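You operate a simulated robot arm through the tools that you are given. There is no shell and no other tool.

You run a simulated robot arm. Do the job below in one go: nothing can be reset, and whatever is moved stays where it is left.

TASK
Give the shaker crank two turns, then get the fan going again.
Fine: fan off and damper shut before cranking, damper open again after; the display ends on GOOD.
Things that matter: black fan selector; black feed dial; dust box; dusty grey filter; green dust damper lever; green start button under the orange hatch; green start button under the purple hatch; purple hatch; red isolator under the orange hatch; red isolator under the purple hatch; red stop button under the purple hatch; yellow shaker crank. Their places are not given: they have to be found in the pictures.

It is judged by the outcome, as a careful person would: the job done as asked, and still so three seconds after it is handed in. It fails if anything else is knocked over, pushed out of place, dropped, spilled or broken.

THE ROBOT
A 6-joint arm with a two-finger gripper, fixed in place. Base frame: the origin is at the foot of the arm, x ahead of it, y to its left, z up. Readings come in m, rad, newtons and seconds.
Its first joint turns from -2.897 to 2.897 rad. Payload 2.45 kg.
Tool frame: the origin (TCP) lies between the finger pads and is the grasp point; the fingertips stand 0.02 m ahead of it; z points along the fingers, y is the line along which they close. Largest opening 0.14 m; the body of the gripper starts 0.168 m behind the TCP.
Orientation is told as [roll, pitch, yaw] about the base's x, y, z axes, in that order, counted from this pose: with the fingers straight down and closing along the base's y, the tool's x points along the base's -x, its y along +y and its z along -z.

THE INTERFACE
- The arm moves only by the tool drive_tool. Its argument "series" is a list of rows, each an object (a shift or turn left out is 0, a gripper value left out holds the last) with "linear": the shift along the base's x, y, z in units of 40 mm (1.0 is 40 mm), a list of three; "rotation": the turn, a rotation vector about the base's x, y, z in units of 6 degrees (1.0 is 6 degrees), a list of three. In form: [{"linear": [x, y, z], "rotation": [wx, wy, wz]}, ...]. A call has 1 to 20 rows; each row shifts and turns the commanded pose from where the row before left it. "gripper" is the opening in per cent of the stroke, from 0 (shut) to 100 (fully open), set as the call begins (left out, the last holds). A call with a number of a shift or a turn outside -1 to 1 is refused whole. A row lasts 0.2 s, in which the tool goes at most 0.05 m and 0.15 rad; a call with a longer step from one row to the next is refused whole, and so is a gripper value outside its range. Where a pose cannot be reached the arm comes as near as it can. A force on the tool above 90 N (or 10 N above the force at the start of the call, whichever is more), or a blocked arm, ends the call early, and 0.2 s more pass. Each finger travels about 0.045 m/s and halts on what it meets, pressing with about 24 N; the grip force reading is that of the motor and also rises with nothing between the fingers. The clock runs only during rows and for 0.2 s after the last one: add rows that do not move to give the fingers time. The reply holds the time, the measured pose of the TCP, the force on the tool along the base axes, the opening and the grip force, in the units named above and with some noise, with the torque about the TCP (base axes, N m) and any sound that the robot's microphone picked up, and new pictures: "views" is both (left out), scene, wrist or none.
- Cameras (640 x 400 px; columns grow to the right, rows downward): "scene" is fixed at [0.2195, -0.5009, 1.4387]; the picture's right is [0.89, -0.46, 0.00], its down [-0.23, -0.45, -0.86] and it looks along [0.39, 0.77, -0.50] (base axes); focal length 371 px, centre (320, 200). "wrist" rides on the gripper at [0.078, 0.011, -0.209] in the tool frame; the picture's right is [-0.14, 0.99, 0.00], its down [-0.92, -0.13, -0.37] and it looks along [-0.37, -0.05, 0.93] (tool axes); focal length 280 px, centre (320, 200).
- pixel_to_xyz(camera, pixels): for up to 12 pixels [column, row] of the newest picture of that camera ("zoom" is the newest enlarged one), the place [x, y, z] in the base frame of the surface seen there, good to about 0.003 m. It takes no simulated time.
- inspect(camera, box): a new picture of the part [left, top, right, bottom] of that camera's present view, enlarged. It takes no simulated time.
- job_done(): hands the job in; it is judged then, once.

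Open the gripper and draw the arm clear of the work before you hand the job in, unless the task says otherwise.

The tools are called by a JSON object that holds its "api" and its "payload". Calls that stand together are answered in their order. drive_tool: Moves the arm, as the interface text tells. Its arguments: {"type":"object","properties":{"series":{"type":"array"},"gripper":{"type":"number"},"views":{"type":"string","enum":["both","scene","wrist","none"]}},"required":["series"]} The other tools are called the same way: pixel_to_xyz (camera, pixels) gives the place of the surface under pixels of a picture; inspect (camera, box) takes an enlarged picture of a part of a camera's view; job_done () hands the job in.

At the start:

```text
clock: 0.0
ee_pos: [0.5078, 0.4605, 1.0203]
ee_rot: [0.003, 0.001, 0.001]
force: [-0.3, 0.0, -0.6]
ft_torque: [0.0, 0.05, -0.03]
opening: 0.1399
gripper_force: 0.2
```

scene: 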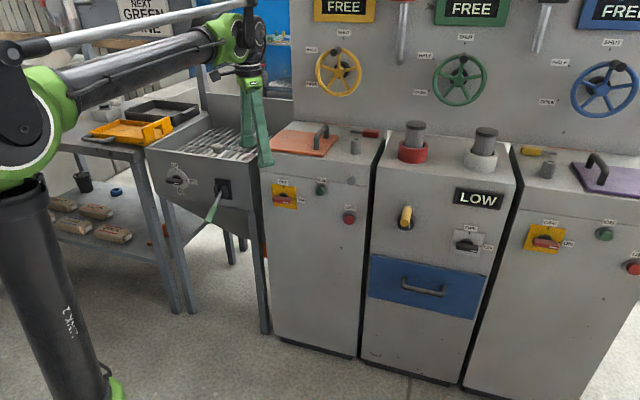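
wrist: 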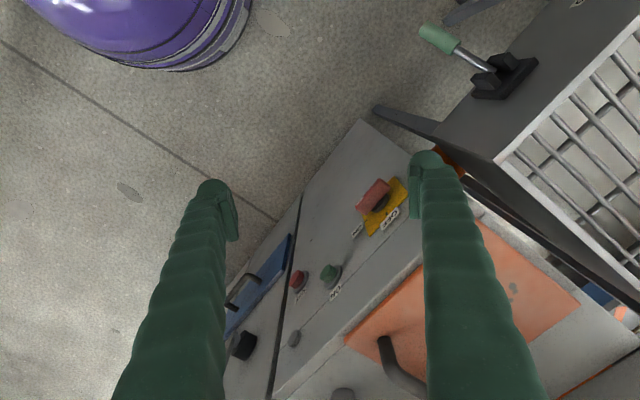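

I start by looking closely at the cabinets in the scene view: the middle cabinet (display LOW, yellow crank near (406,217), black selector near (467,243)) and the left table/hopper with the green lever near (213,207).

{"api": "inspect", "payload": {"camera": "scene", "box": [360, 110, 520, 210]}}

{"api": "inspect", "payload": {"camera": "scene", "box": [360, 180, 520, 280]}}

{"api": "inspect", "payload": {"camera": "scene", "box": [140, 110, 300, 260]}}

{"api": "inspect", "payload": {"camera": "scene", "box": [500, 130, 640, 290]}}

{"api": "inspect", "payload": {"camera": "scene", "box": [250, 110, 390, 240]}}

{"api": "inspect", "payload": {"camera": "scene", "box": [290, 0, 640, 130]}}

{"api": "inspect", "payload": {"camera": "scene", "box": [0, 0, 300, 190]}}

```text
4.00 times, centred on (440, 160) of scene
```

zoom: 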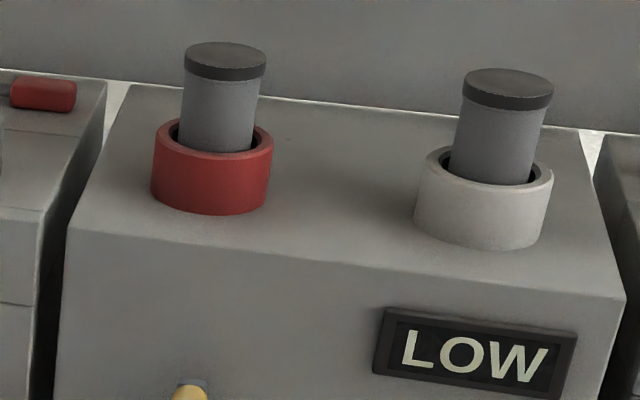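

```text
4.00 times, centred on (440, 230) of scene
```

zoom: 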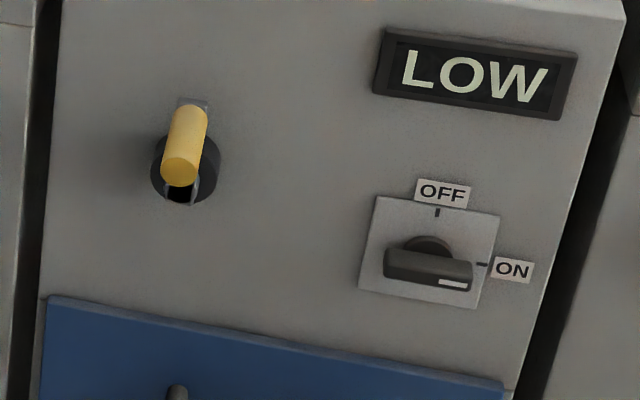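

```text
2.67 times, centred on (220, 185) of scene
```

zoom: 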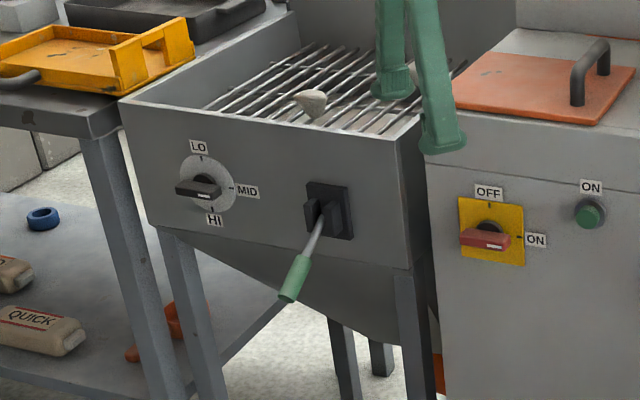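

```text
2.50 times, centred on (570, 210) of scene
```

zoom: 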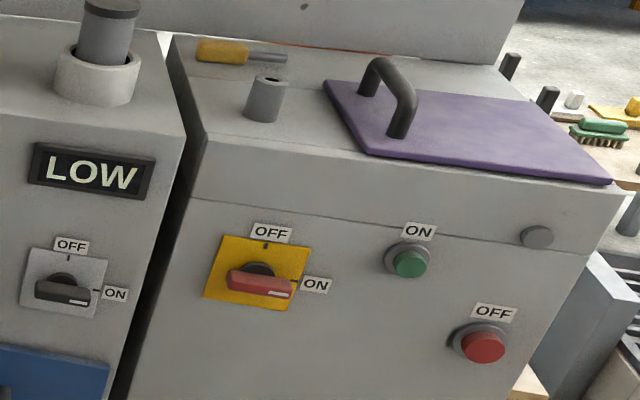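

```text
3.08 times, centred on (320, 175) of scene
```

zoom: 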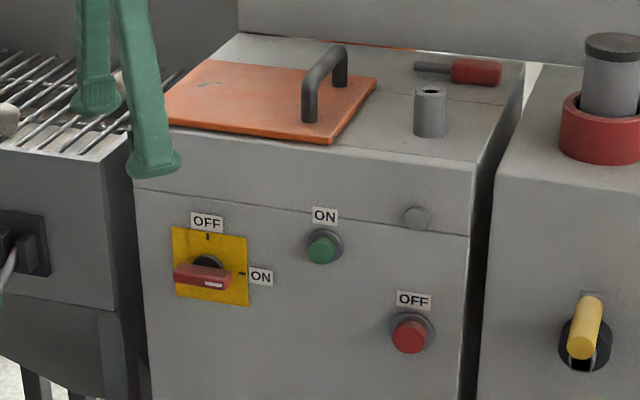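

```text
1.83 times, centred on (465, 65) of scene
```

zoom: 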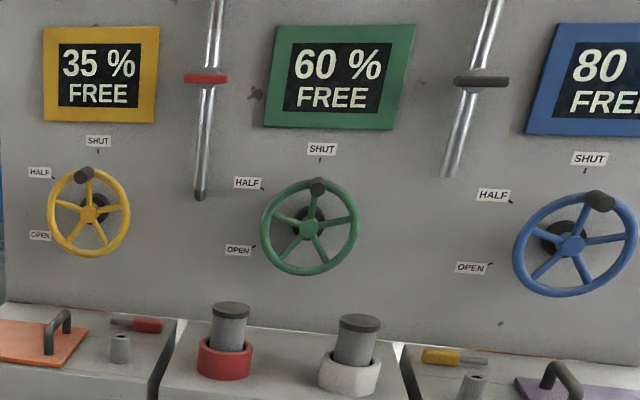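

```text
2.11 times, centred on (150, 95) of scene
```

zoom: 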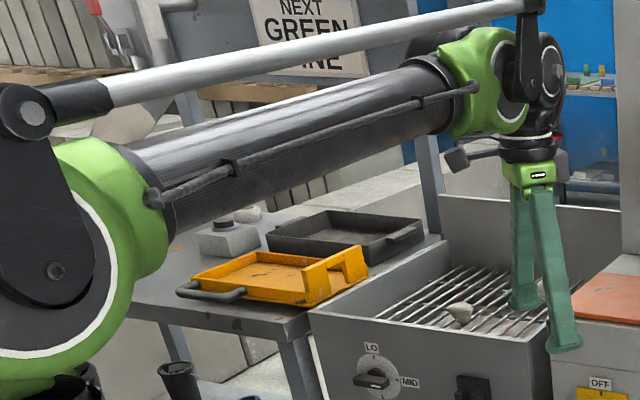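

The display reads LOW with the fan selector's white mark at ON, and the green lever on the hopper front is hanging down and out. I measure the key points on the front faces now.

{"api": "pixel_to_xyz", "payload": {"camera": "scene", "pixels": [[467, 246], [475, 250], [455, 235], [480, 236], [405, 210], [405, 222], [410, 225], [380, 200], [480, 280], [213, 215], [222, 190], [232, 195]]}}

{"api": "pixel_to_xyz", "payload": {"camera": "scene", "pixels": [[378, 175], [510, 190], [390, 150], [490, 165], [375, 300], [478, 320], [265, 150], [262, 190], [150, 155], [175, 180], [412, 130], [485, 145]]}}

{"api": "inspect", "payload": {"camera": "scene", "box": [195, 160, 275, 240]}}

{"api": "inspect", "payload": {"camera": "wrist", "box": [400, 0, 640, 150]}}

```text
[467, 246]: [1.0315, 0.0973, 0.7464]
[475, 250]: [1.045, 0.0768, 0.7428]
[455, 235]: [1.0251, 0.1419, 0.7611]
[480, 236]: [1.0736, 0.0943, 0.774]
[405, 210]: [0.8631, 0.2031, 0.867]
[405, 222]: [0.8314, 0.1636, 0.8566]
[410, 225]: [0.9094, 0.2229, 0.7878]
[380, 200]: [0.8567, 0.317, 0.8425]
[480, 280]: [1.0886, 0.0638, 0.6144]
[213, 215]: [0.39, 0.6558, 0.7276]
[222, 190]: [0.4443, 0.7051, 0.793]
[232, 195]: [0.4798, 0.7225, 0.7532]
```

```text
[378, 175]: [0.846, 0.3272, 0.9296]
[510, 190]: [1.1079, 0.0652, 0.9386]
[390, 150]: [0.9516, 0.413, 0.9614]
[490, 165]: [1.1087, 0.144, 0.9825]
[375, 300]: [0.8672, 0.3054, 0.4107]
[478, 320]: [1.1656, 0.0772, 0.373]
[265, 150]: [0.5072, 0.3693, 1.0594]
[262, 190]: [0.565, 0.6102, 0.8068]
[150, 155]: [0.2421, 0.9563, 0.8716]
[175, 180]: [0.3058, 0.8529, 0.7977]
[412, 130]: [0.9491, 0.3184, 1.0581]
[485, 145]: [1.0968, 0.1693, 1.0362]
```

```text
5.00 times, centred on (235, 200) of scene
```

zoom: 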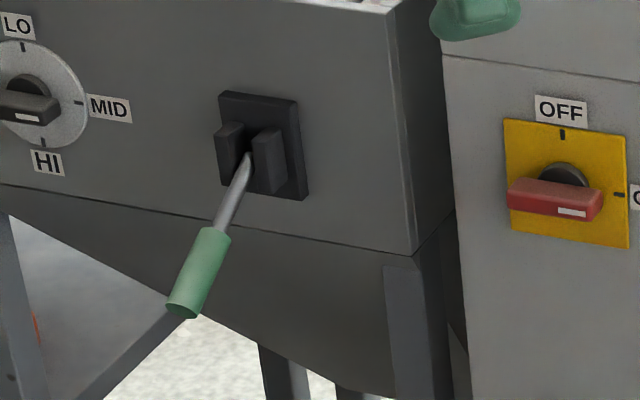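

```text
2.67 times, centred on (520, 75) of wrist
```

zoom: 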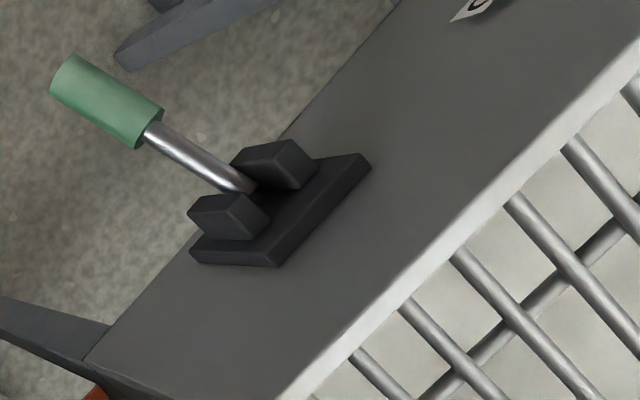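

The front faces run at 45° (face normal about (0.71,0.71,0)); the crank handle stands out at about (0.84,0.17,0.86) and the selector sits near (1.03,0.10,0.75). I turn the tool level to face the panels, staying in place in free air, to look at them with the wrist camera.

{"api": "drive_tool", "payload": {"series": [{"linear": [-0.3, -0.3, 0.3], "rotation": [0.9436, -0.3907, -0.3907]}, {"linear": [-0.3, -0.3, 0.3], "rotation": [0.9436, -0.3907, -0.3907]}, {"rotation": [0.9436, -0.3907, -0.3907]}, {"rotation": [0.9436, -0.3907, -0.3907]}, {"rotation": [0.9436, -0.3907, -0.3907]}, {"rotation": [0.9436, -0.3907, -0.3907]}, {"rotation": [0.9436, -0.3907, -0.3907]}, {"rotation": [0.9436, -0.3907, -0.3907]}]}}

```text
clock: 1.8
ee_pos: [0.4857, 0.4366, 1.0436]
ee_rot: [0.841, -0.164, -0.422]
force: [0.3, 0.2, -1.1]
ft_torque: [-0.03, -0.01, 0.03]
opening: 0.1401
gripper_force: 0.1
```

scene: 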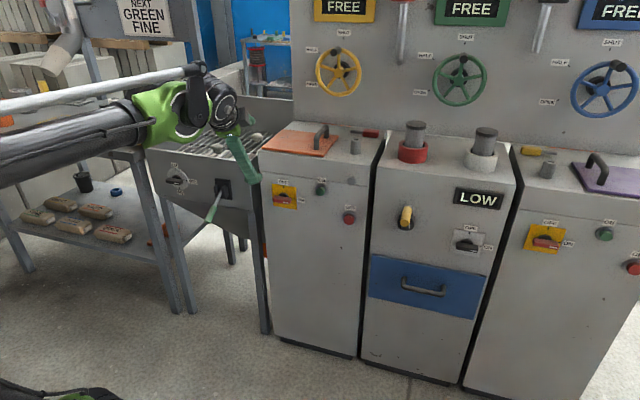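
wrist: 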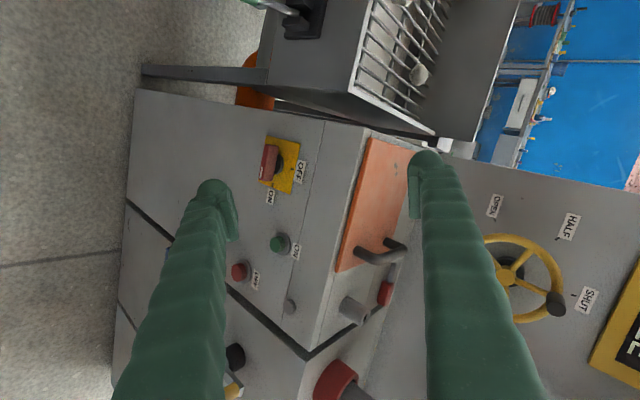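

The tool is tilting as planned (no contact). I finish the turn to level.

{"api": "drive_tool", "payload": {"series": [{"rotation": [0.9436, -0.3907, -0.3907]}, {"rotation": [0.9436, -0.3907, -0.3907]}, {"rotation": [0.9436, -0.3907, -0.3907]}, {"rotation": [0.9436, -0.3907, -0.3907]}, {"rotation": [0.9436, -0.3907, -0.3907]}, {"rotation": [0.9436, -0.3907, -0.3907]}, {"rotation": [0.9436, -0.3907, -0.3907]}, {}]}}

```text
clock: 3.6
ee_pos: [0.4838, 0.4388, 1.0464]
ee_rot: [1.55, -0.013, -0.771]
force: [-0.5, 0.3, -0.2]
ft_torque: [0.0, 0.04, -0.02]
opening: 0.14
gripper_force: 0.1
```

scene: 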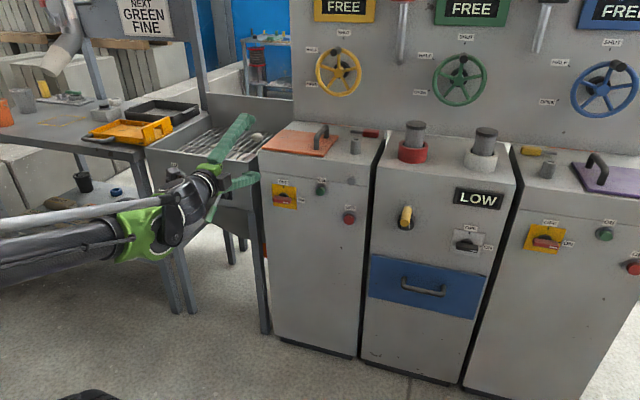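
wrist: 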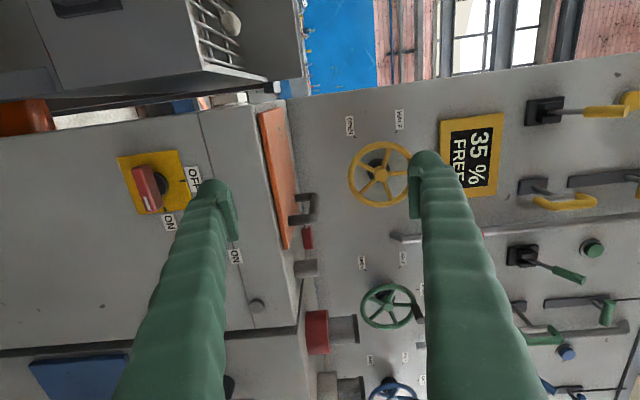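

The wrist view shows more controls on the upper wall (yellow, green and blue levers at the right of the picture, e.g. green lever near (545,265)). I look closer at these before deciding which lever is the dust damper.

{"api": "inspect", "payload": {"camera": "wrist", "box": [480, 200, 640, 400]}}

{"api": "inspect", "payload": {"camera": "wrist", "box": [480, 60, 640, 220]}}

{"api": "inspect", "payload": {"camera": "wrist", "box": [320, 230, 520, 400]}}

{"api": "inspect", "payload": {"camera": "wrist", "box": [0, 0, 300, 160]}}

{"api": "pixel_to_xyz", "payload": {"camera": "wrist", "pixels": [[575, 275], [520, 255], [592, 247], [550, 335], [605, 310], [566, 352], [590, 110], [545, 110], [570, 203], [100, 5], [60, 5], [560, 390]]}}

```text
2.00 times, centred on (560, 300) of wrist
```

zoom: 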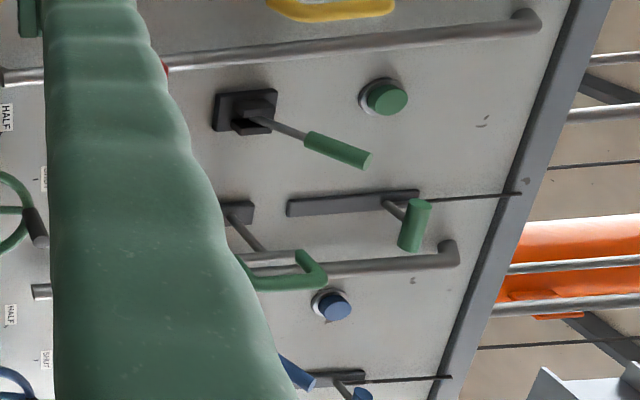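

```text
2.50 times, centred on (560, 140) of wrist
```

zoom: 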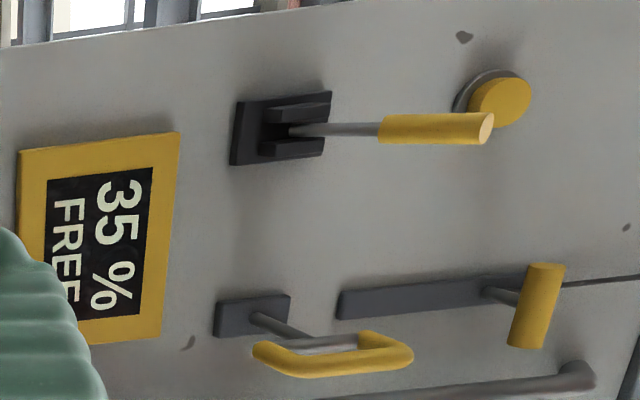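

```text
2.35 times, centred on (420, 315) of wrist
```

zoom: 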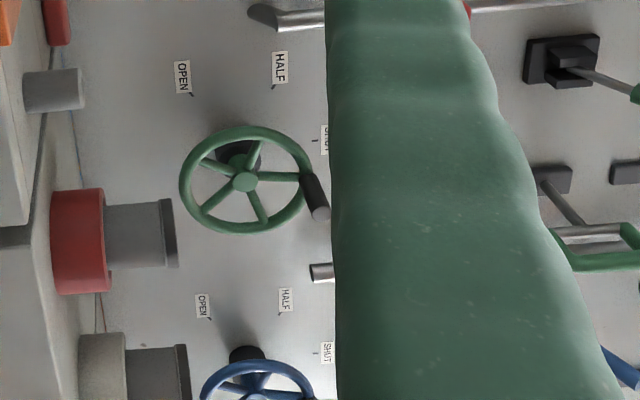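

```text
2.13 times, centred on (150, 80) of wrist
```

zoom: 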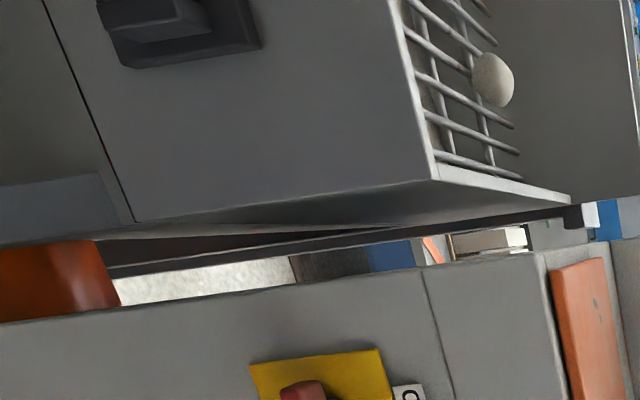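

```text
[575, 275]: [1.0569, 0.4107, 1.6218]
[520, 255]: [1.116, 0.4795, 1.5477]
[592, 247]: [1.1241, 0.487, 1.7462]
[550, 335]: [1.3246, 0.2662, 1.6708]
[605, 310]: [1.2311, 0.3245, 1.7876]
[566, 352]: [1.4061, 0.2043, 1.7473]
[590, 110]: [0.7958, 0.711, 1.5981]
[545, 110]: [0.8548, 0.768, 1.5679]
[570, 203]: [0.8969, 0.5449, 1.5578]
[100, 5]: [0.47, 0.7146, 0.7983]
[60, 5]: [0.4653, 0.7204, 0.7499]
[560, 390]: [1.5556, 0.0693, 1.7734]
```

The wall levers belong to the yellow/green/blue silo lines (z≈1.6, out of the dust unit), while the hopper lever at about (0.40,0.66,0.73) sits beside the feed dial. To make sure, I roll the tool so that the wrist picture is upright and shift right to look over the whole front.

{"api": "drive_tool", "payload": {"series": [{"linear": [0.3, -0.5, 0], "rotation": [0.9642, 0.9642, 0]}, {"linear": [0.3, -0.5, 0], "rotation": [0.9642, 0.9642, 0]}, {"linear": [0.3, -0.5, 0], "rotation": [0.9642, 0.9642, 0]}, {"linear": [0.3, -0.5, 0], "rotation": [0.9642, 0.9642, 0]}, {"linear": [0.3, -0.5, 0], "rotation": [0.9642, 0.9642, 0]}, {"linear": [0.3, -0.5, 0], "rotation": [0.9642, 0.9642, 0]}, {"linear": [0.3, -0.5, 0], "rotation": [0.9642, 0.9642, 0]}, {"linear": [0.3, -0.5, 0], "rotation": [0.9642, 0.9642, 0]}, {"linear": [0.3, -0.5, 0], "rotation": [0.9642, 0.9642, 0]}, {"linear": [0.3, -0.5, 0], "rotation": [0.9642, 0.9642, 0]}, {"linear": [0, 0, 0], "rotation": [0.9642, 0.9642, 0]}, {}]}}

```text
clock: 6.2
ee_pos: [0.6043, 0.2362, 1.0447]
ee_rot: [-1.875, 1.569, 2.052]
force: [0.2, -0.5, 0.7]
ft_torque: [-0.02, 0.01, 0.03]
opening: 0.1399
gripper_force: 0.0
```

scene: 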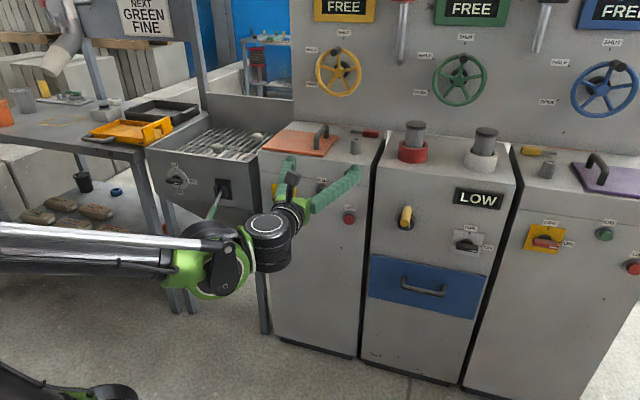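
wrist: 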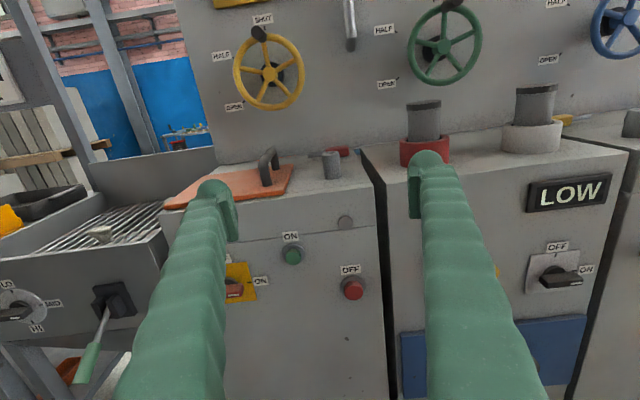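

The picture is upright now; lever on the hopper at (92,345), selector at (555,275). I turn the tool right to check the purple-hatch machine side for another damper lever.

{"api": "drive_tool", "payload": {"series": [{"rotation": [0, 0, -1]}, {"rotation": [0, 0, -1]}, {"rotation": [0, 0, -1]}, {"rotation": [0, 0, -1]}, {"rotation": [0, 0, -1]}, {"rotation": [0, 0, -1]}, {"rotation": [0, 0, -1]}]}}

```text
clock: 7.8
ee_pos: [0.604, 0.2373, 1.0432]
ee_rot: [-2.489, 1.57, 0.702]
force: [0.3, -0.7, -0.3]
ft_torque: [-0.02, -0.01, 0.03]
opening: 0.1398
gripper_force: 0.1
```

scene: 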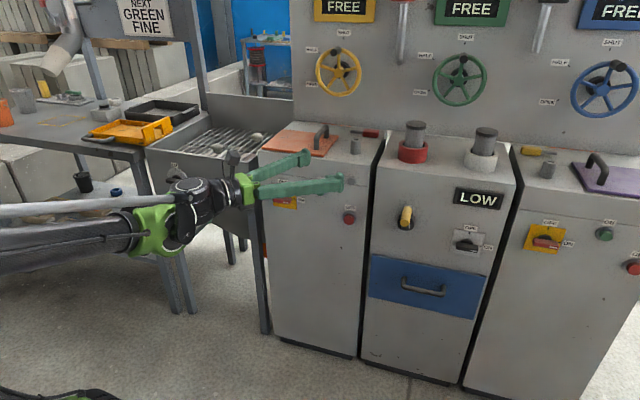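
wrist: 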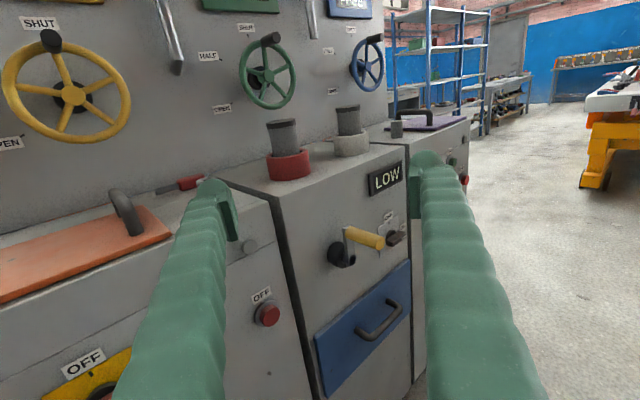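

No other lever on this side, so the hopper lever is the dust damper. I zoom on the crank (350,245) and selector for geometry.

{"api": "inspect", "payload": {"camera": "wrist", "box": [300, 200, 430, 290]}}

{"api": "pixel_to_xyz", "payload": {"camera": "wrist", "pixels": [[348, 230], [349, 236], [360, 237], [370, 239], [379, 242], [342, 253], [335, 255], [345, 240], [320, 250], [395, 238], [400, 238], [360, 232]]}}

```text
4.44 times, centred on (365, 245) of wrist
```

zoom: 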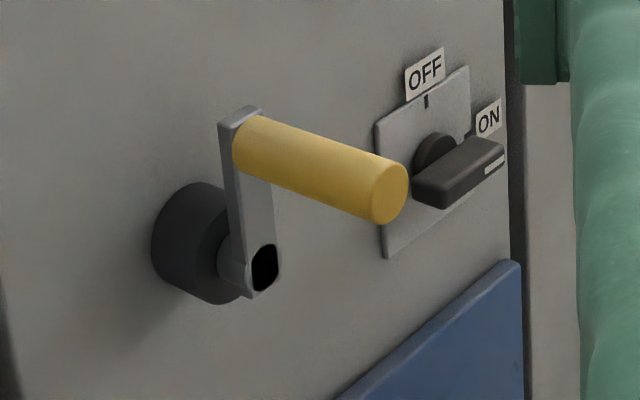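

```text
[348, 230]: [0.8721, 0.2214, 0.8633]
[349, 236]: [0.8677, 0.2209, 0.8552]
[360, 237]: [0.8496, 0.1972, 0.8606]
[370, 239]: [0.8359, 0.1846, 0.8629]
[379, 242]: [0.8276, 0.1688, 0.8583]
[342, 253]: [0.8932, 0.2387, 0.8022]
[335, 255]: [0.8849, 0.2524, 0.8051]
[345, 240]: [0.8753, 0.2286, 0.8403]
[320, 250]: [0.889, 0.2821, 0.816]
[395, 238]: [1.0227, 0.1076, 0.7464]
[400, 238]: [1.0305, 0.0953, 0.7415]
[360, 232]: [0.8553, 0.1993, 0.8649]
```

I measure the crank hub and handle end more precisely via zoom pixels.

{"api": "pixel_to_xyz", "payload": {"camera": "zoom", "pixels": [[263, 268], [263, 285], [250, 270], [240, 120], [387, 195], [385, 172], [380, 215], [320, 165], [255, 145], [445, 185], [485, 165], [430, 135]]}}

```text
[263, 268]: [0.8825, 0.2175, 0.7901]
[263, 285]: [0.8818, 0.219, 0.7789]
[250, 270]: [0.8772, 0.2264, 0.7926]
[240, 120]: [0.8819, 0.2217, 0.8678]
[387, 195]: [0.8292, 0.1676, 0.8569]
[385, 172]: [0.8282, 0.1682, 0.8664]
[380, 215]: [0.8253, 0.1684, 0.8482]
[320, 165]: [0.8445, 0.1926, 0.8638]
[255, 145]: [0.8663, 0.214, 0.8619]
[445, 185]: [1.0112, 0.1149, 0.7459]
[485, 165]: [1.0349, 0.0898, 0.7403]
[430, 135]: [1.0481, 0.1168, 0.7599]
```

Crank: hub at about n=0.778 along the face normal, u=0.470, z=0.790, handle radius ≈0.067 m with the handle at the top. Now I square the tool to the panel again and move in front of the fan selector, staying back from the face.

{"api": "drive_tool", "payload": {"series": [{"linear": [0.55, -0.55, -0.4], "rotation": [0, 0, 1]}, {"linear": [0.55, -0.55, -0.4], "rotation": [0, 0, 1]}, {"linear": [0.55, -0.55, -0.4], "rotation": [0, 0, 1]}, {"linear": [0.55, -0.55, -0.4], "rotation": [0, 0, 1]}, {"linear": [0.55, -0.55, -0.4], "rotation": [0, 0, 1]}, {"linear": [0.55, -0.55, -0.4], "rotation": [0, 0, 1]}, {"linear": [0.55, -0.55, -0.4], "rotation": [0, 0, 1]}, {"linear": [0.55, -0.55, -0.4], "rotation": [0, 0, 0]}, {"linear": [0.55, -0.55, -0.4], "rotation": [0, 0, 0]}, {"linear": [0.55, -0.55, -0.4], "rotation": [0, 0, 0]}, {"linear": [0.55, -0.55, -0.4], "rotation": [0, 0, 0]}, {"linear": [0.55, -0.55, -0.4], "rotation": [0, 0, 0]}, {}, {}]}}

```text
clock: 10.8
ee_pos: [0.8702, -0.0276, 0.8535]
ee_rot: [-2.221, 1.569, 1.707]
force: [0.9, -0.1, 0.0]
ft_torque: [0.0, -0.01, 0.01]
opening: 0.1401
gripper_force: 0.0
```

scene: 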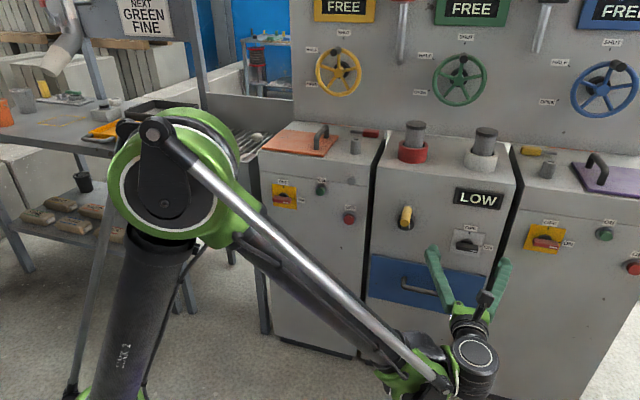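
wrist: 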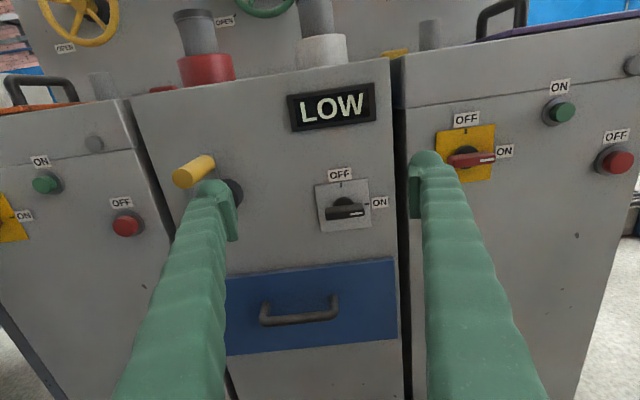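

The selector is at (343,207) in the wrist picture. I zoom in and measure it.

{"api": "inspect", "payload": {"camera": "wrist", "box": [300, 160, 400, 240]}}

```text
5.00 times, centred on (350, 200) of wrist
```

zoom: 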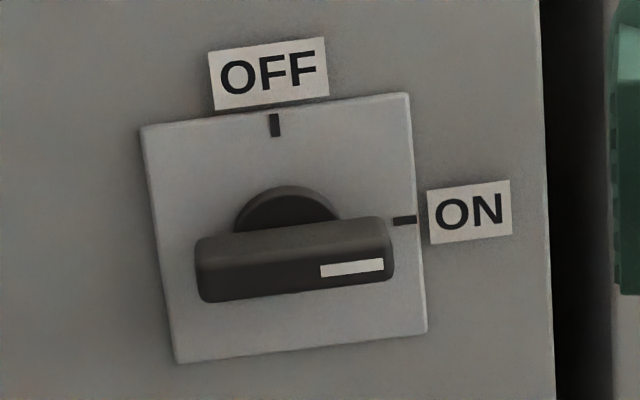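

I get the 3D places of the bar ends, bar faces, plate corners and ticks.

{"api": "pixel_to_xyz", "payload": {"camera": "zoom", "pixels": [[205, 275], [385, 258], [295, 265], [295, 290], [295, 250], [150, 135], [400, 100], [185, 355], [420, 325], [275, 125], [403, 220], [287, 200]]}}

{"api": "pixel_to_xyz", "payload": {"camera": "scene", "pixels": [[406, 216], [404, 205], [467, 246], [476, 251], [458, 246]]}}

```text
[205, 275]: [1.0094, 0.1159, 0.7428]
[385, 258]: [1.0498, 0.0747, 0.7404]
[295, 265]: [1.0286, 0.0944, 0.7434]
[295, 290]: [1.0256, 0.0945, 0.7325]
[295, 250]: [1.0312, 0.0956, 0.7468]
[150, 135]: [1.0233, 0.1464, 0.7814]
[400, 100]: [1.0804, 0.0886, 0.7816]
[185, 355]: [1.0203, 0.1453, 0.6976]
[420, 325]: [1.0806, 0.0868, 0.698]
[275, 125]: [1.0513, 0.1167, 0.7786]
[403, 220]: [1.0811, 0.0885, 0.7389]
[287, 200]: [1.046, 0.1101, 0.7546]
```

```text
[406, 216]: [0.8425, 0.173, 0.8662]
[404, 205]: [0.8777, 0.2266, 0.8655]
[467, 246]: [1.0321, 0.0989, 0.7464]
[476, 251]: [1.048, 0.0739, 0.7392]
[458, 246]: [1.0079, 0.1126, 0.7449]
```

The selector plate is centred at u≈0.661, z≈0.740 (bar front at n≈0.795, plate at n≈0.827), bar horizontal with its mark at ON. I roll the tool 90° so that the fingers close vertically, part-close to 50 %, and line up 10 cm in front of the bar.

{"api": "drive_tool", "payload": {"series": [{"linear": [0.202, 0.1194, -0.2586], "rotation": [0.9642, 0.9642, 0]}, {"linear": [0.202, 0.1194, -0.2586], "rotation": [0.9642, 0.9642, 0]}, {"linear": [0.202, 0.1194, -0.2586], "rotation": [0.9642, 0.9642, 0]}, {"linear": [0.202, 0.1194, -0.2586], "rotation": [0.9642, 0.9642, 0]}, {"linear": [0.202, 0.1194, -0.2586], "rotation": [0.9642, 0.9642, 0]}, {"linear": [0.202, 0.1194, -0.2586], "rotation": [0.9642, 0.9642, 0]}, {"linear": [0.202, 0.1194, -0.2586], "rotation": [0.9642, 0.9642, 0]}, {"linear": [0.202, 0.1194, -0.2586], "rotation": [0.9642, 0.9642, 0]}, {"linear": [0.202, 0.1194, -0.2586], "rotation": [0.9642, 0.9642, 0]}, {"linear": [0.202, 0.1194, -0.2586], "rotation": [0.9642, 0.9642, 0]}, {"linear": [0.202, 0.1194, -0.2586], "rotation": [0.9642, 0.9642, 0]}, {}, {}], "gripper": 50}}

```text
clock: 13.6
ee_pos: [0.959, 0.0291, 0.7358]
ee_rot: [-1.629, 0.098, 2.344]
force: [0.3, 0.7, 0.0]
ft_torque: [-0.03, 0.02, -0.02]
opening: 0.07
gripper_force: 0.1
out of reach, approached as far as the arm can: row 11
```

scene: 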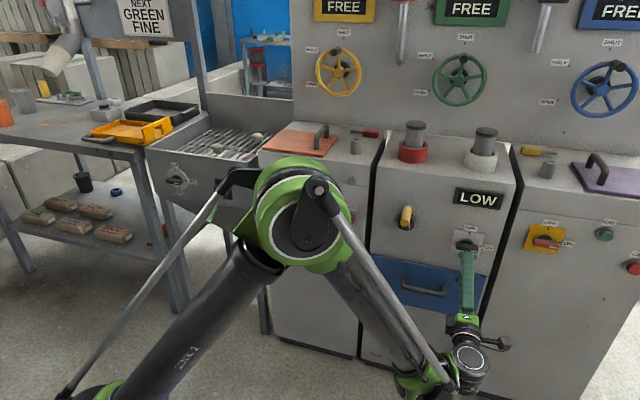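
wrist: 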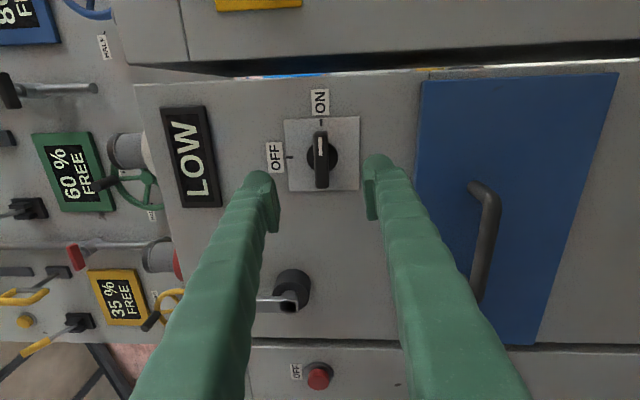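

The roll stopped about 6° short (joint limit), LOW still shown, and the bar lies between the fingers. I back the commanded roll off by 7° so the pose is reachable, and advance part of the way to the bar.

{"api": "drive_tool", "payload": {"series": [{"linear": [0, 0, 0], "rotation": [-0.825, -0.825, 0]}, {"linear": [0.22, 0.22, 0]}, {"linear": [0.22, 0.22, 0]}, {"linear": [0.22, 0.22, 0]}, {"linear": [0.22, 0.22, 0]}, {}, {}]}}

```text
clock: 15.2
ee_pos: [0.9933, 0.0654, 0.7378]
ee_rot: [-1.632, 0.22, 2.343]
force: [-0.7, -0.8, -0.4]
ft_torque: [-0.02, 0.0, 0.01]
opening: 0.07
gripper_force: 0.0
```

scene: 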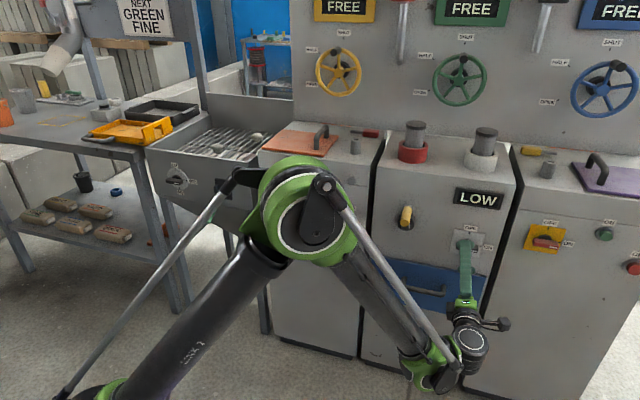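
wrist: 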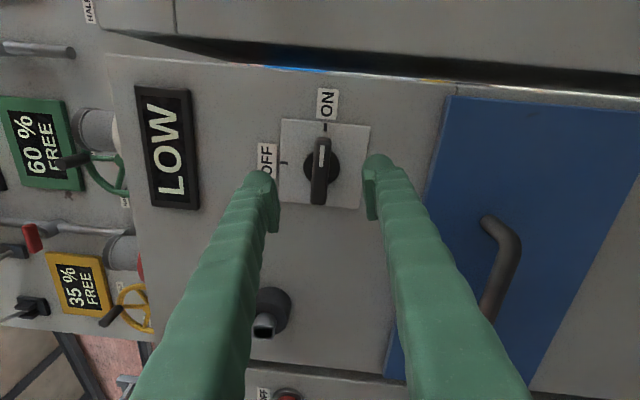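

The commanded pose follows what was reached, so I now correct the 3.5° upward tilt, recover 5° of roll, and centre on the knob axis before advancing.

{"api": "drive_tool", "payload": {"series": [{"linear": [0.08, -0.08, 0.05], "rotation": [-0.412, 0.412, 0]}, {"rotation": [0.589, 0.589, 0]}, {}, {}]}}

```text
clock: 16.2
ee_pos: [0.9979, 0.0629, 0.74]
ee_rot: [-1.568, 0.134, 2.356]
force: [0.2, 0.0, 1.4]
ft_torque: [0.01, -0.02, -0.04]
opening: 0.0701
gripper_force: 0.1
```

scene: 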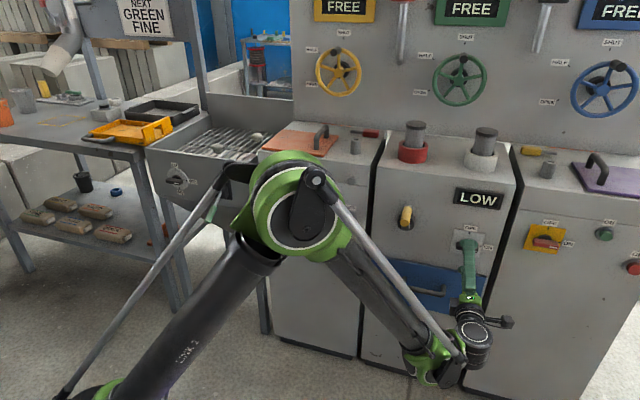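
wrist: 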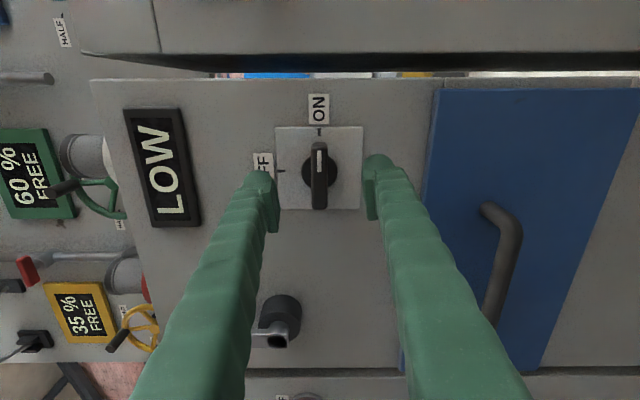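

Level now, 7.7° short in roll, centred at u=0.661, z=0.740. I advance 4.5 cm so that the bar sits between the finger pads.

{"api": "drive_tool", "payload": {"series": [{"linear": [0.265, 0.265, 0]}, {"linear": [0.265, 0.265, 0]}, {"linear": [0.255, 0.255, 0]}, {}, {}]}}

```text
clock: 17.4
ee_pos: [1.0282, 0.0938, 0.7415]
ee_rot: [-1.566, 0.133, 2.355]
force: [-0.1, 0.2, 0.3]
ft_torque: [0.0, 0.01, -0.03]
opening: 0.0701
gripper_force: 0.1
```

scene: 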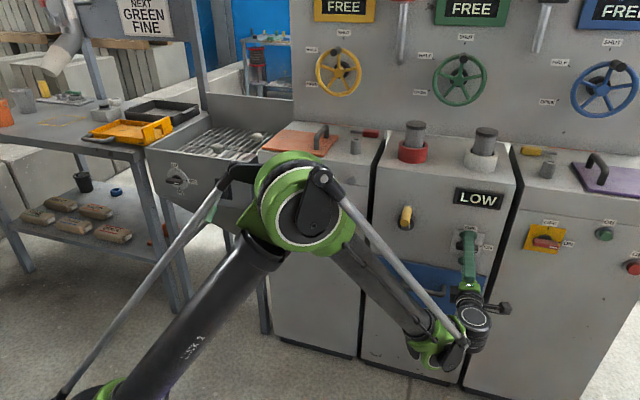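
wrist: 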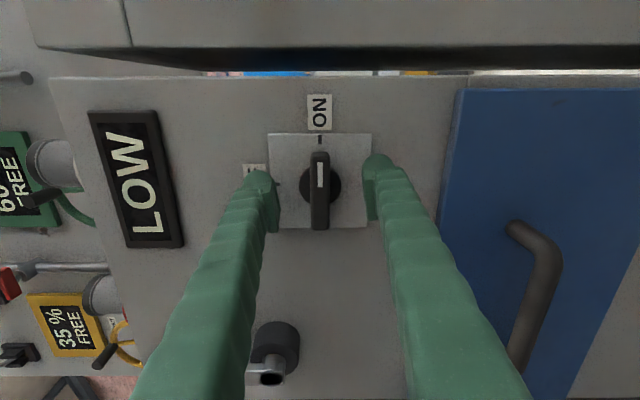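

TCP is at n≈0.793, u≈0.661, on the knob axis with no contact. I close the fingers on the bar.

{"api": "drive_tool", "payload": {"series": [{}, {}, {}, {}, {}, {}], "gripper": 0}}

```text
clock: 18.8
ee_pos: [1.0299, 0.0933, 0.74]
ee_rot: [-1.566, 0.133, 2.357]
force: [4.6, 0.4, 2.5]
ft_torque: [0.03, 0.01, -0.05]
opening: 0.0153
gripper_force: 41.7
```

scene: 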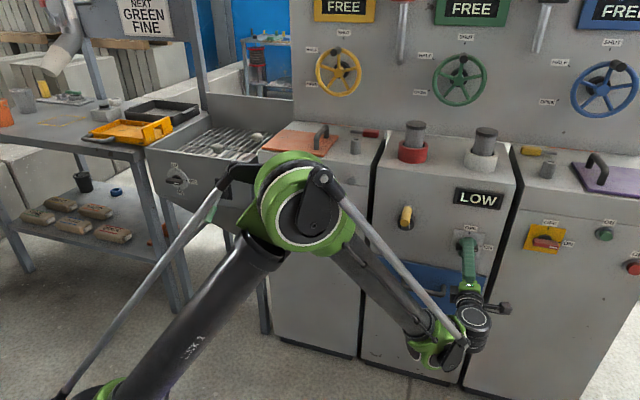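
wrist: 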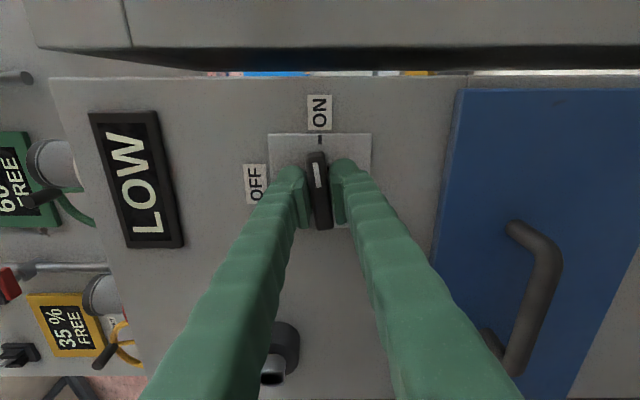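

The bar is held (opening 15 mm) and turned slightly with the pads. I twist it counter-clockwise about 82° towards OFF.

{"api": "drive_tool", "payload": {"series": [{"rotation": [-0.884, -0.884, 0]}, {"rotation": [-0.884, -0.884, 0]}, {"rotation": [-0.884, -0.884, 0]}, {"rotation": [-0.884, -0.884, 0]}, {"rotation": [-0.884, -0.884, 0]}, {"rotation": [-0.884, -0.884, 0]}, {"rotation": [-0.884, -0.884, 0]}, {"rotation": [-0.884, -0.884, 0]}, {"rotation": [-0.884, -0.884, 0]}, {"rotation": [-0.884, -0.884, 0]}, {"rotation": [-0.884, -0.884, 0]}, {}, {}]}}

```text
clock: 21.6
ee_pos: [1.0279, 0.095, 0.7409]
ee_rot: [1.264, 1.568, -1.096]
force: [5.0, 10.1, 12.8]
ft_torque: [0.15, -0.06, 0.04]
opening: 0.0152
gripper_force: 41.5
```

scene: 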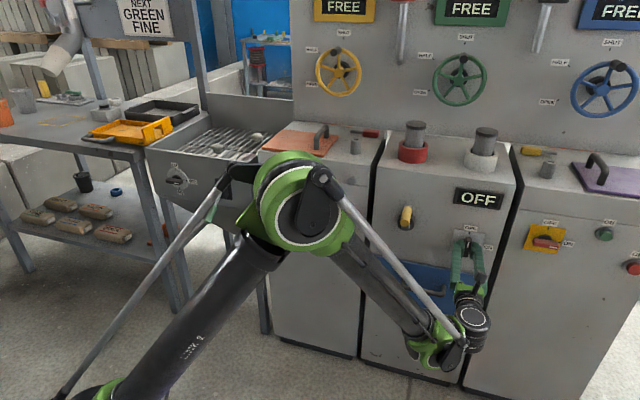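
wrist: 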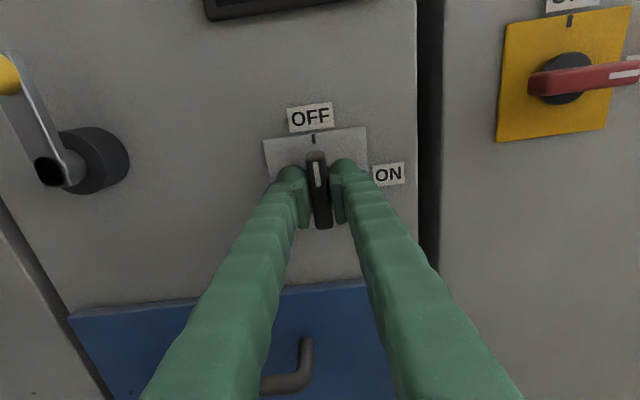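

The display now reads OFF and the selector's mark is up at OFF. I open the fingers and back straight out.

{"api": "drive_tool", "payload": {"series": [{}, {}, {}, {"linear": [-0.5, -0.5, 0]}, {"linear": [-0.6, -0.6, 0]}, {"linear": [-0.6, -0.6, 0]}, {"linear": [-0.6, -0.6, 0]}, {"linear": [-0.6, -0.6, 0]}, {"linear": [-0.6, -0.6, 0]}, {}], "gripper": 50}}

```text
clock: 23.8
ee_pos: [0.8881, -0.0471, 0.7395]
ee_rot: [1.172, 1.569, -1.189]
force: [0.5, 0.3, 0.3]
ft_torque: [-0.01, 0.0, -0.02]
opening: 0.07
gripper_force: 0.0
```

scene: 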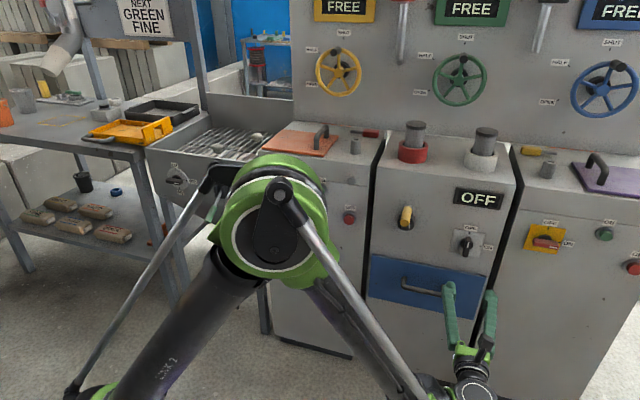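
wrist: 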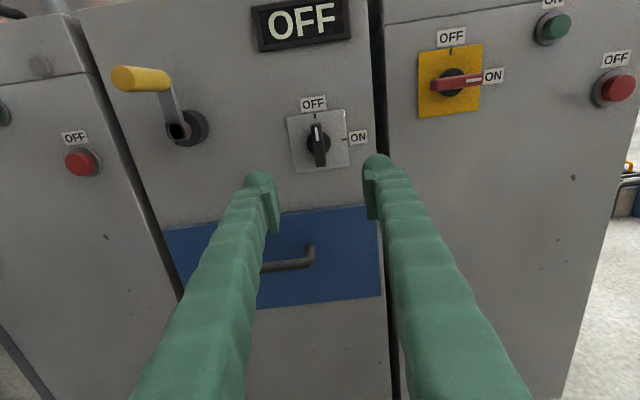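

Fan is off. Next I travel left along the fronts at n≈0.6 (well clear of the crank handle at n=0.705) toward the hopper lever.

{"api": "drive_tool", "payload": {"series": [{"linear": [-0.7, 0.75, 0.25]}, {"linear": [-0.7, 0.75, 0.25]}, {"linear": [-0.7, 0.75, 0.25]}, {"linear": [-0.7, 0.75, 0.25]}, {"linear": [-0.7, 0.75, 0.25]}, {"linear": [-0.7, 0.75, 0.25]}, {"linear": [-0.7, 0.75, 0.25]}, {"linear": [-0.7, 0.75, 0.25]}, {"linear": [-0.7, 0.75, 0.25]}, {"linear": [-0.7, 0.75, 0.25]}, {}]}}

```text
clock: 26.2
ee_pos: [0.6127, 0.2561, 0.8428]
ee_rot: [1.233, 1.57, -1.129]
force: [0.1, -0.2, 0.7]
ft_torque: [0.01, 0.0, -0.02]
opening: 0.0699
gripper_force: 0.1
```

scene: 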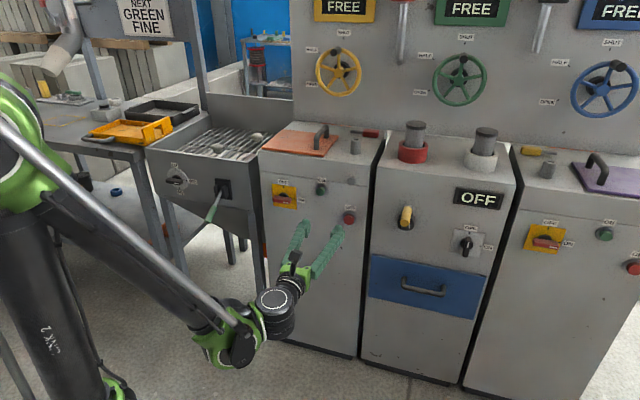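
wrist: 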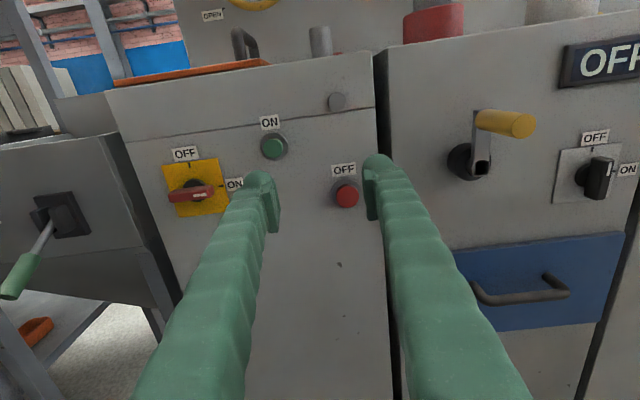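

The lever is visible at left (handle end at about (15,280), plate at (62,215)). I zoom and measure it.

{"api": "inspect", "payload": {"camera": "wrist", "box": [0, 180, 120, 310]}}

{"api": "pixel_to_xyz", "payload": {"camera": "wrist", "pixels": [[5, 292], [15, 278], [22, 268], [32, 255], [40, 240], [47, 228], [50, 220], [40, 220], [70, 215], [75, 195], [85, 235], [20, 285]]}}

{"api": "pixel_to_xyz", "payload": {"camera": "scene", "pixels": [[209, 218], [212, 212], [214, 207], [217, 200], [220, 193], [240, 181], [226, 180]]}}

```text
3.08 times, centred on (60, 245) of wrist
```

zoom: 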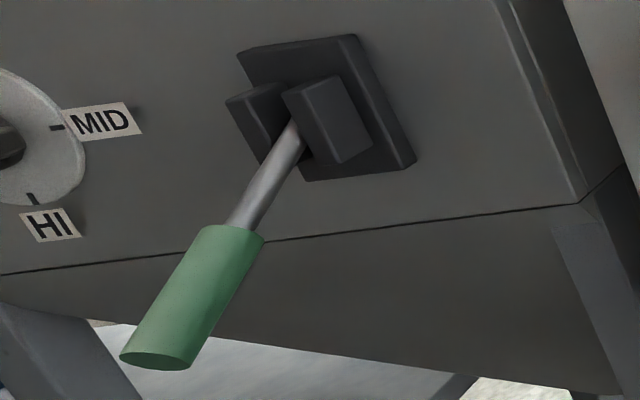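

```text
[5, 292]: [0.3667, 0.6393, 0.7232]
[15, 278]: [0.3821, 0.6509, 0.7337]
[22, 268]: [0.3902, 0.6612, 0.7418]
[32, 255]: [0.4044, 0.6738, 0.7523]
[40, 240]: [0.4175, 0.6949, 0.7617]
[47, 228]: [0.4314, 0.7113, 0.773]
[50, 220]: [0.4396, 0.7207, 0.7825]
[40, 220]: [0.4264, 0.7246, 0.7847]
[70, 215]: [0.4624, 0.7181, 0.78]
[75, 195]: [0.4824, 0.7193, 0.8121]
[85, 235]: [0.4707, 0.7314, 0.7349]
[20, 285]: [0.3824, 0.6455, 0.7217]
```

```text
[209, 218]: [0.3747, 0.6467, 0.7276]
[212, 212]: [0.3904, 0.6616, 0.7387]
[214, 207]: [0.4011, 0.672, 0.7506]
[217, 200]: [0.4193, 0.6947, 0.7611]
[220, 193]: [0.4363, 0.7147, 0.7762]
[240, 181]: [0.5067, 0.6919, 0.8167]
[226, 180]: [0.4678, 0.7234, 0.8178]
```

The lever runs from its pivot (n≈0.83, u≈-0.199, z≈0.785) down-and-out about 29° to the handle end at n≈0.71, z≈0.72. I move to a pose straight in front of the handle, still short of it.

{"api": "drive_tool", "payload": {"series": [{"linear": [-0.656, 0.6735, -0.229]}, {"linear": [-0.656, 0.6735, -0.229]}, {"linear": [-0.656, 0.6735, -0.229]}, {"linear": [-0.656, 0.6735, -0.229]}, {"linear": [-0.656, 0.6735, -0.229]}, {"linear": [-0.656, 0.6735, -0.229]}, {"linear": [-0.656, 0.6735, -0.229]}, {"linear": [-0.656, 0.6735, -0.229]}, {"linear": [-0.656, 0.6735, -0.229]}, {"linear": [-0.656, 0.6735, -0.229]}, {"linear": [-0.656, 0.6735, -0.229]}, {"linear": [-0.656, 0.6735, -0.229]}, {}, {}]}}

```text
clock: 29.2
ee_pos: [0.2975, 0.5854, 0.7845]
ee_rot: [0.314, 1.565, -2.046]
force: [0.0, 0.9, 0.8]
ft_torque: [0.01, 0.0, -0.01]
opening: 0.0701
gripper_force: 0.1
out of reach, approached as far as the arm can: row 5, 6, 7, 8, 9, 10, 11, 12
```

scene: 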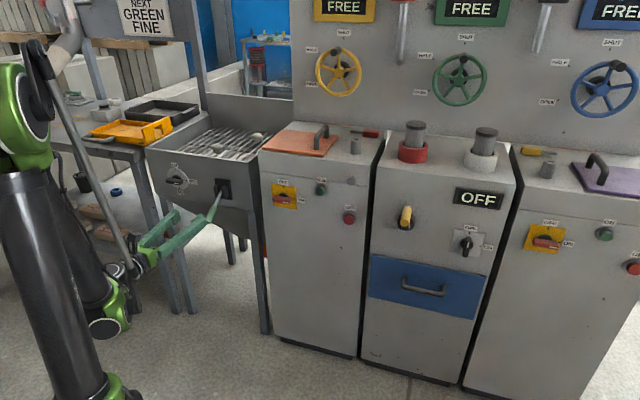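
wrist: 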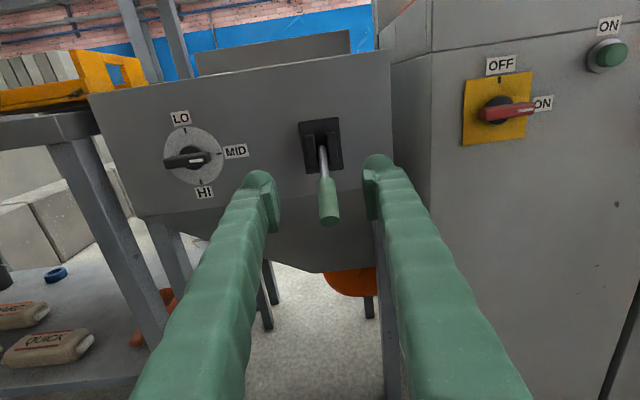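

The arm could not go quite as low this close in (z=0.785), but the lever handle is centred between the fingers at (328,205). I measure the handle from this front view.

{"api": "pixel_to_xyz", "payload": {"camera": "wrist", "pixels": [[328, 188], [320, 190], [336, 190], [329, 205], [330, 217], [327, 182], [323, 160], [322, 150], [305, 130], [335, 125], [312, 165], [338, 160]]}}

{"api": "inspect", "payload": {"camera": "wrist", "box": [270, 100, 390, 240]}}

```text
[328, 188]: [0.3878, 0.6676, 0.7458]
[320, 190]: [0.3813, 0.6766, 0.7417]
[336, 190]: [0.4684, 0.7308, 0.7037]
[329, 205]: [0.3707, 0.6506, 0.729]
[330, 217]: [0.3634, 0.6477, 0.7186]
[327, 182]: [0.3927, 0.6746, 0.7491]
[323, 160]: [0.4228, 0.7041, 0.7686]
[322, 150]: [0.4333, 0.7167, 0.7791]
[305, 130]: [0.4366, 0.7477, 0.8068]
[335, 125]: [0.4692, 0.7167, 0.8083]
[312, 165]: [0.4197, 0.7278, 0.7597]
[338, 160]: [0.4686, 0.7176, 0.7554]
```

```text
2.86 times, centred on (330, 170) of wrist
```

zoom: 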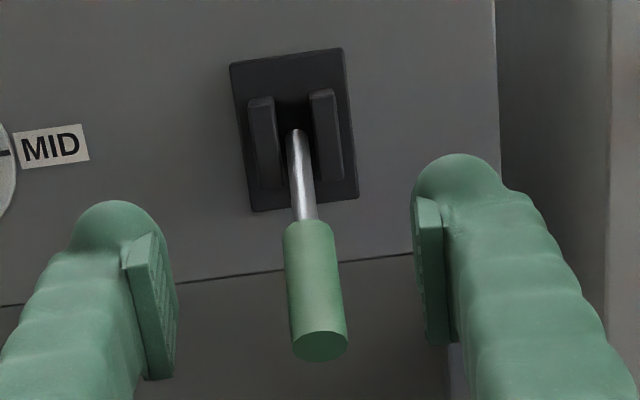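

The handle axis is at u≈-0.199 with its middle near n≈0.737, z≈0.726. I move in so the handle sits between the open pads, lowering as I go.

{"api": "drive_tool", "payload": {"series": [{"linear": [0.338, 0.31, -0.1]}, {"linear": [0.338, 0.31, -0.2]}, {"linear": [0.338, 0.31, -0.28]}, {"linear": [0.338, 0.31, -0.28]}, {"linear": [0.338, 0.31, -0.28]}, {"linear": [0.338, 0.31, -0.28]}, {}, {}]}}

```text
clock: 31.0
ee_pos: [0.3832, 0.6668, 0.7499]
ee_rot: [0.44, 1.568, -1.921]
force: [-0.1, 0.0, 0.1]
ft_torque: [0.02, 0.02, 0.01]
opening: 0.0697
gripper_force: 0.0
out of reach, approached as far as the arm can: row 2, 3, 4, 5, 6
```

scene: 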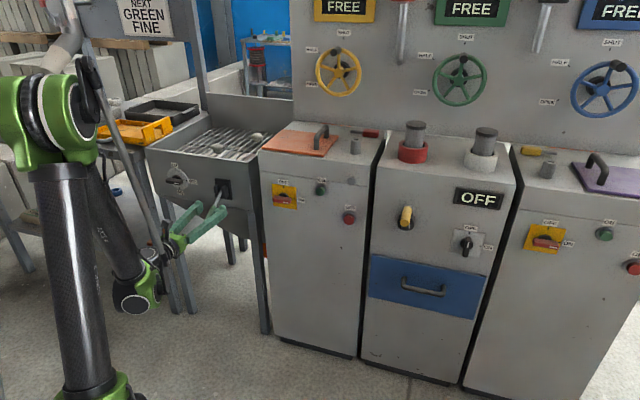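
wrist: 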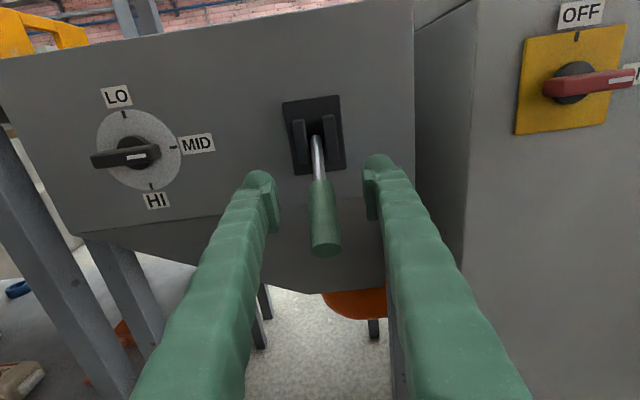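

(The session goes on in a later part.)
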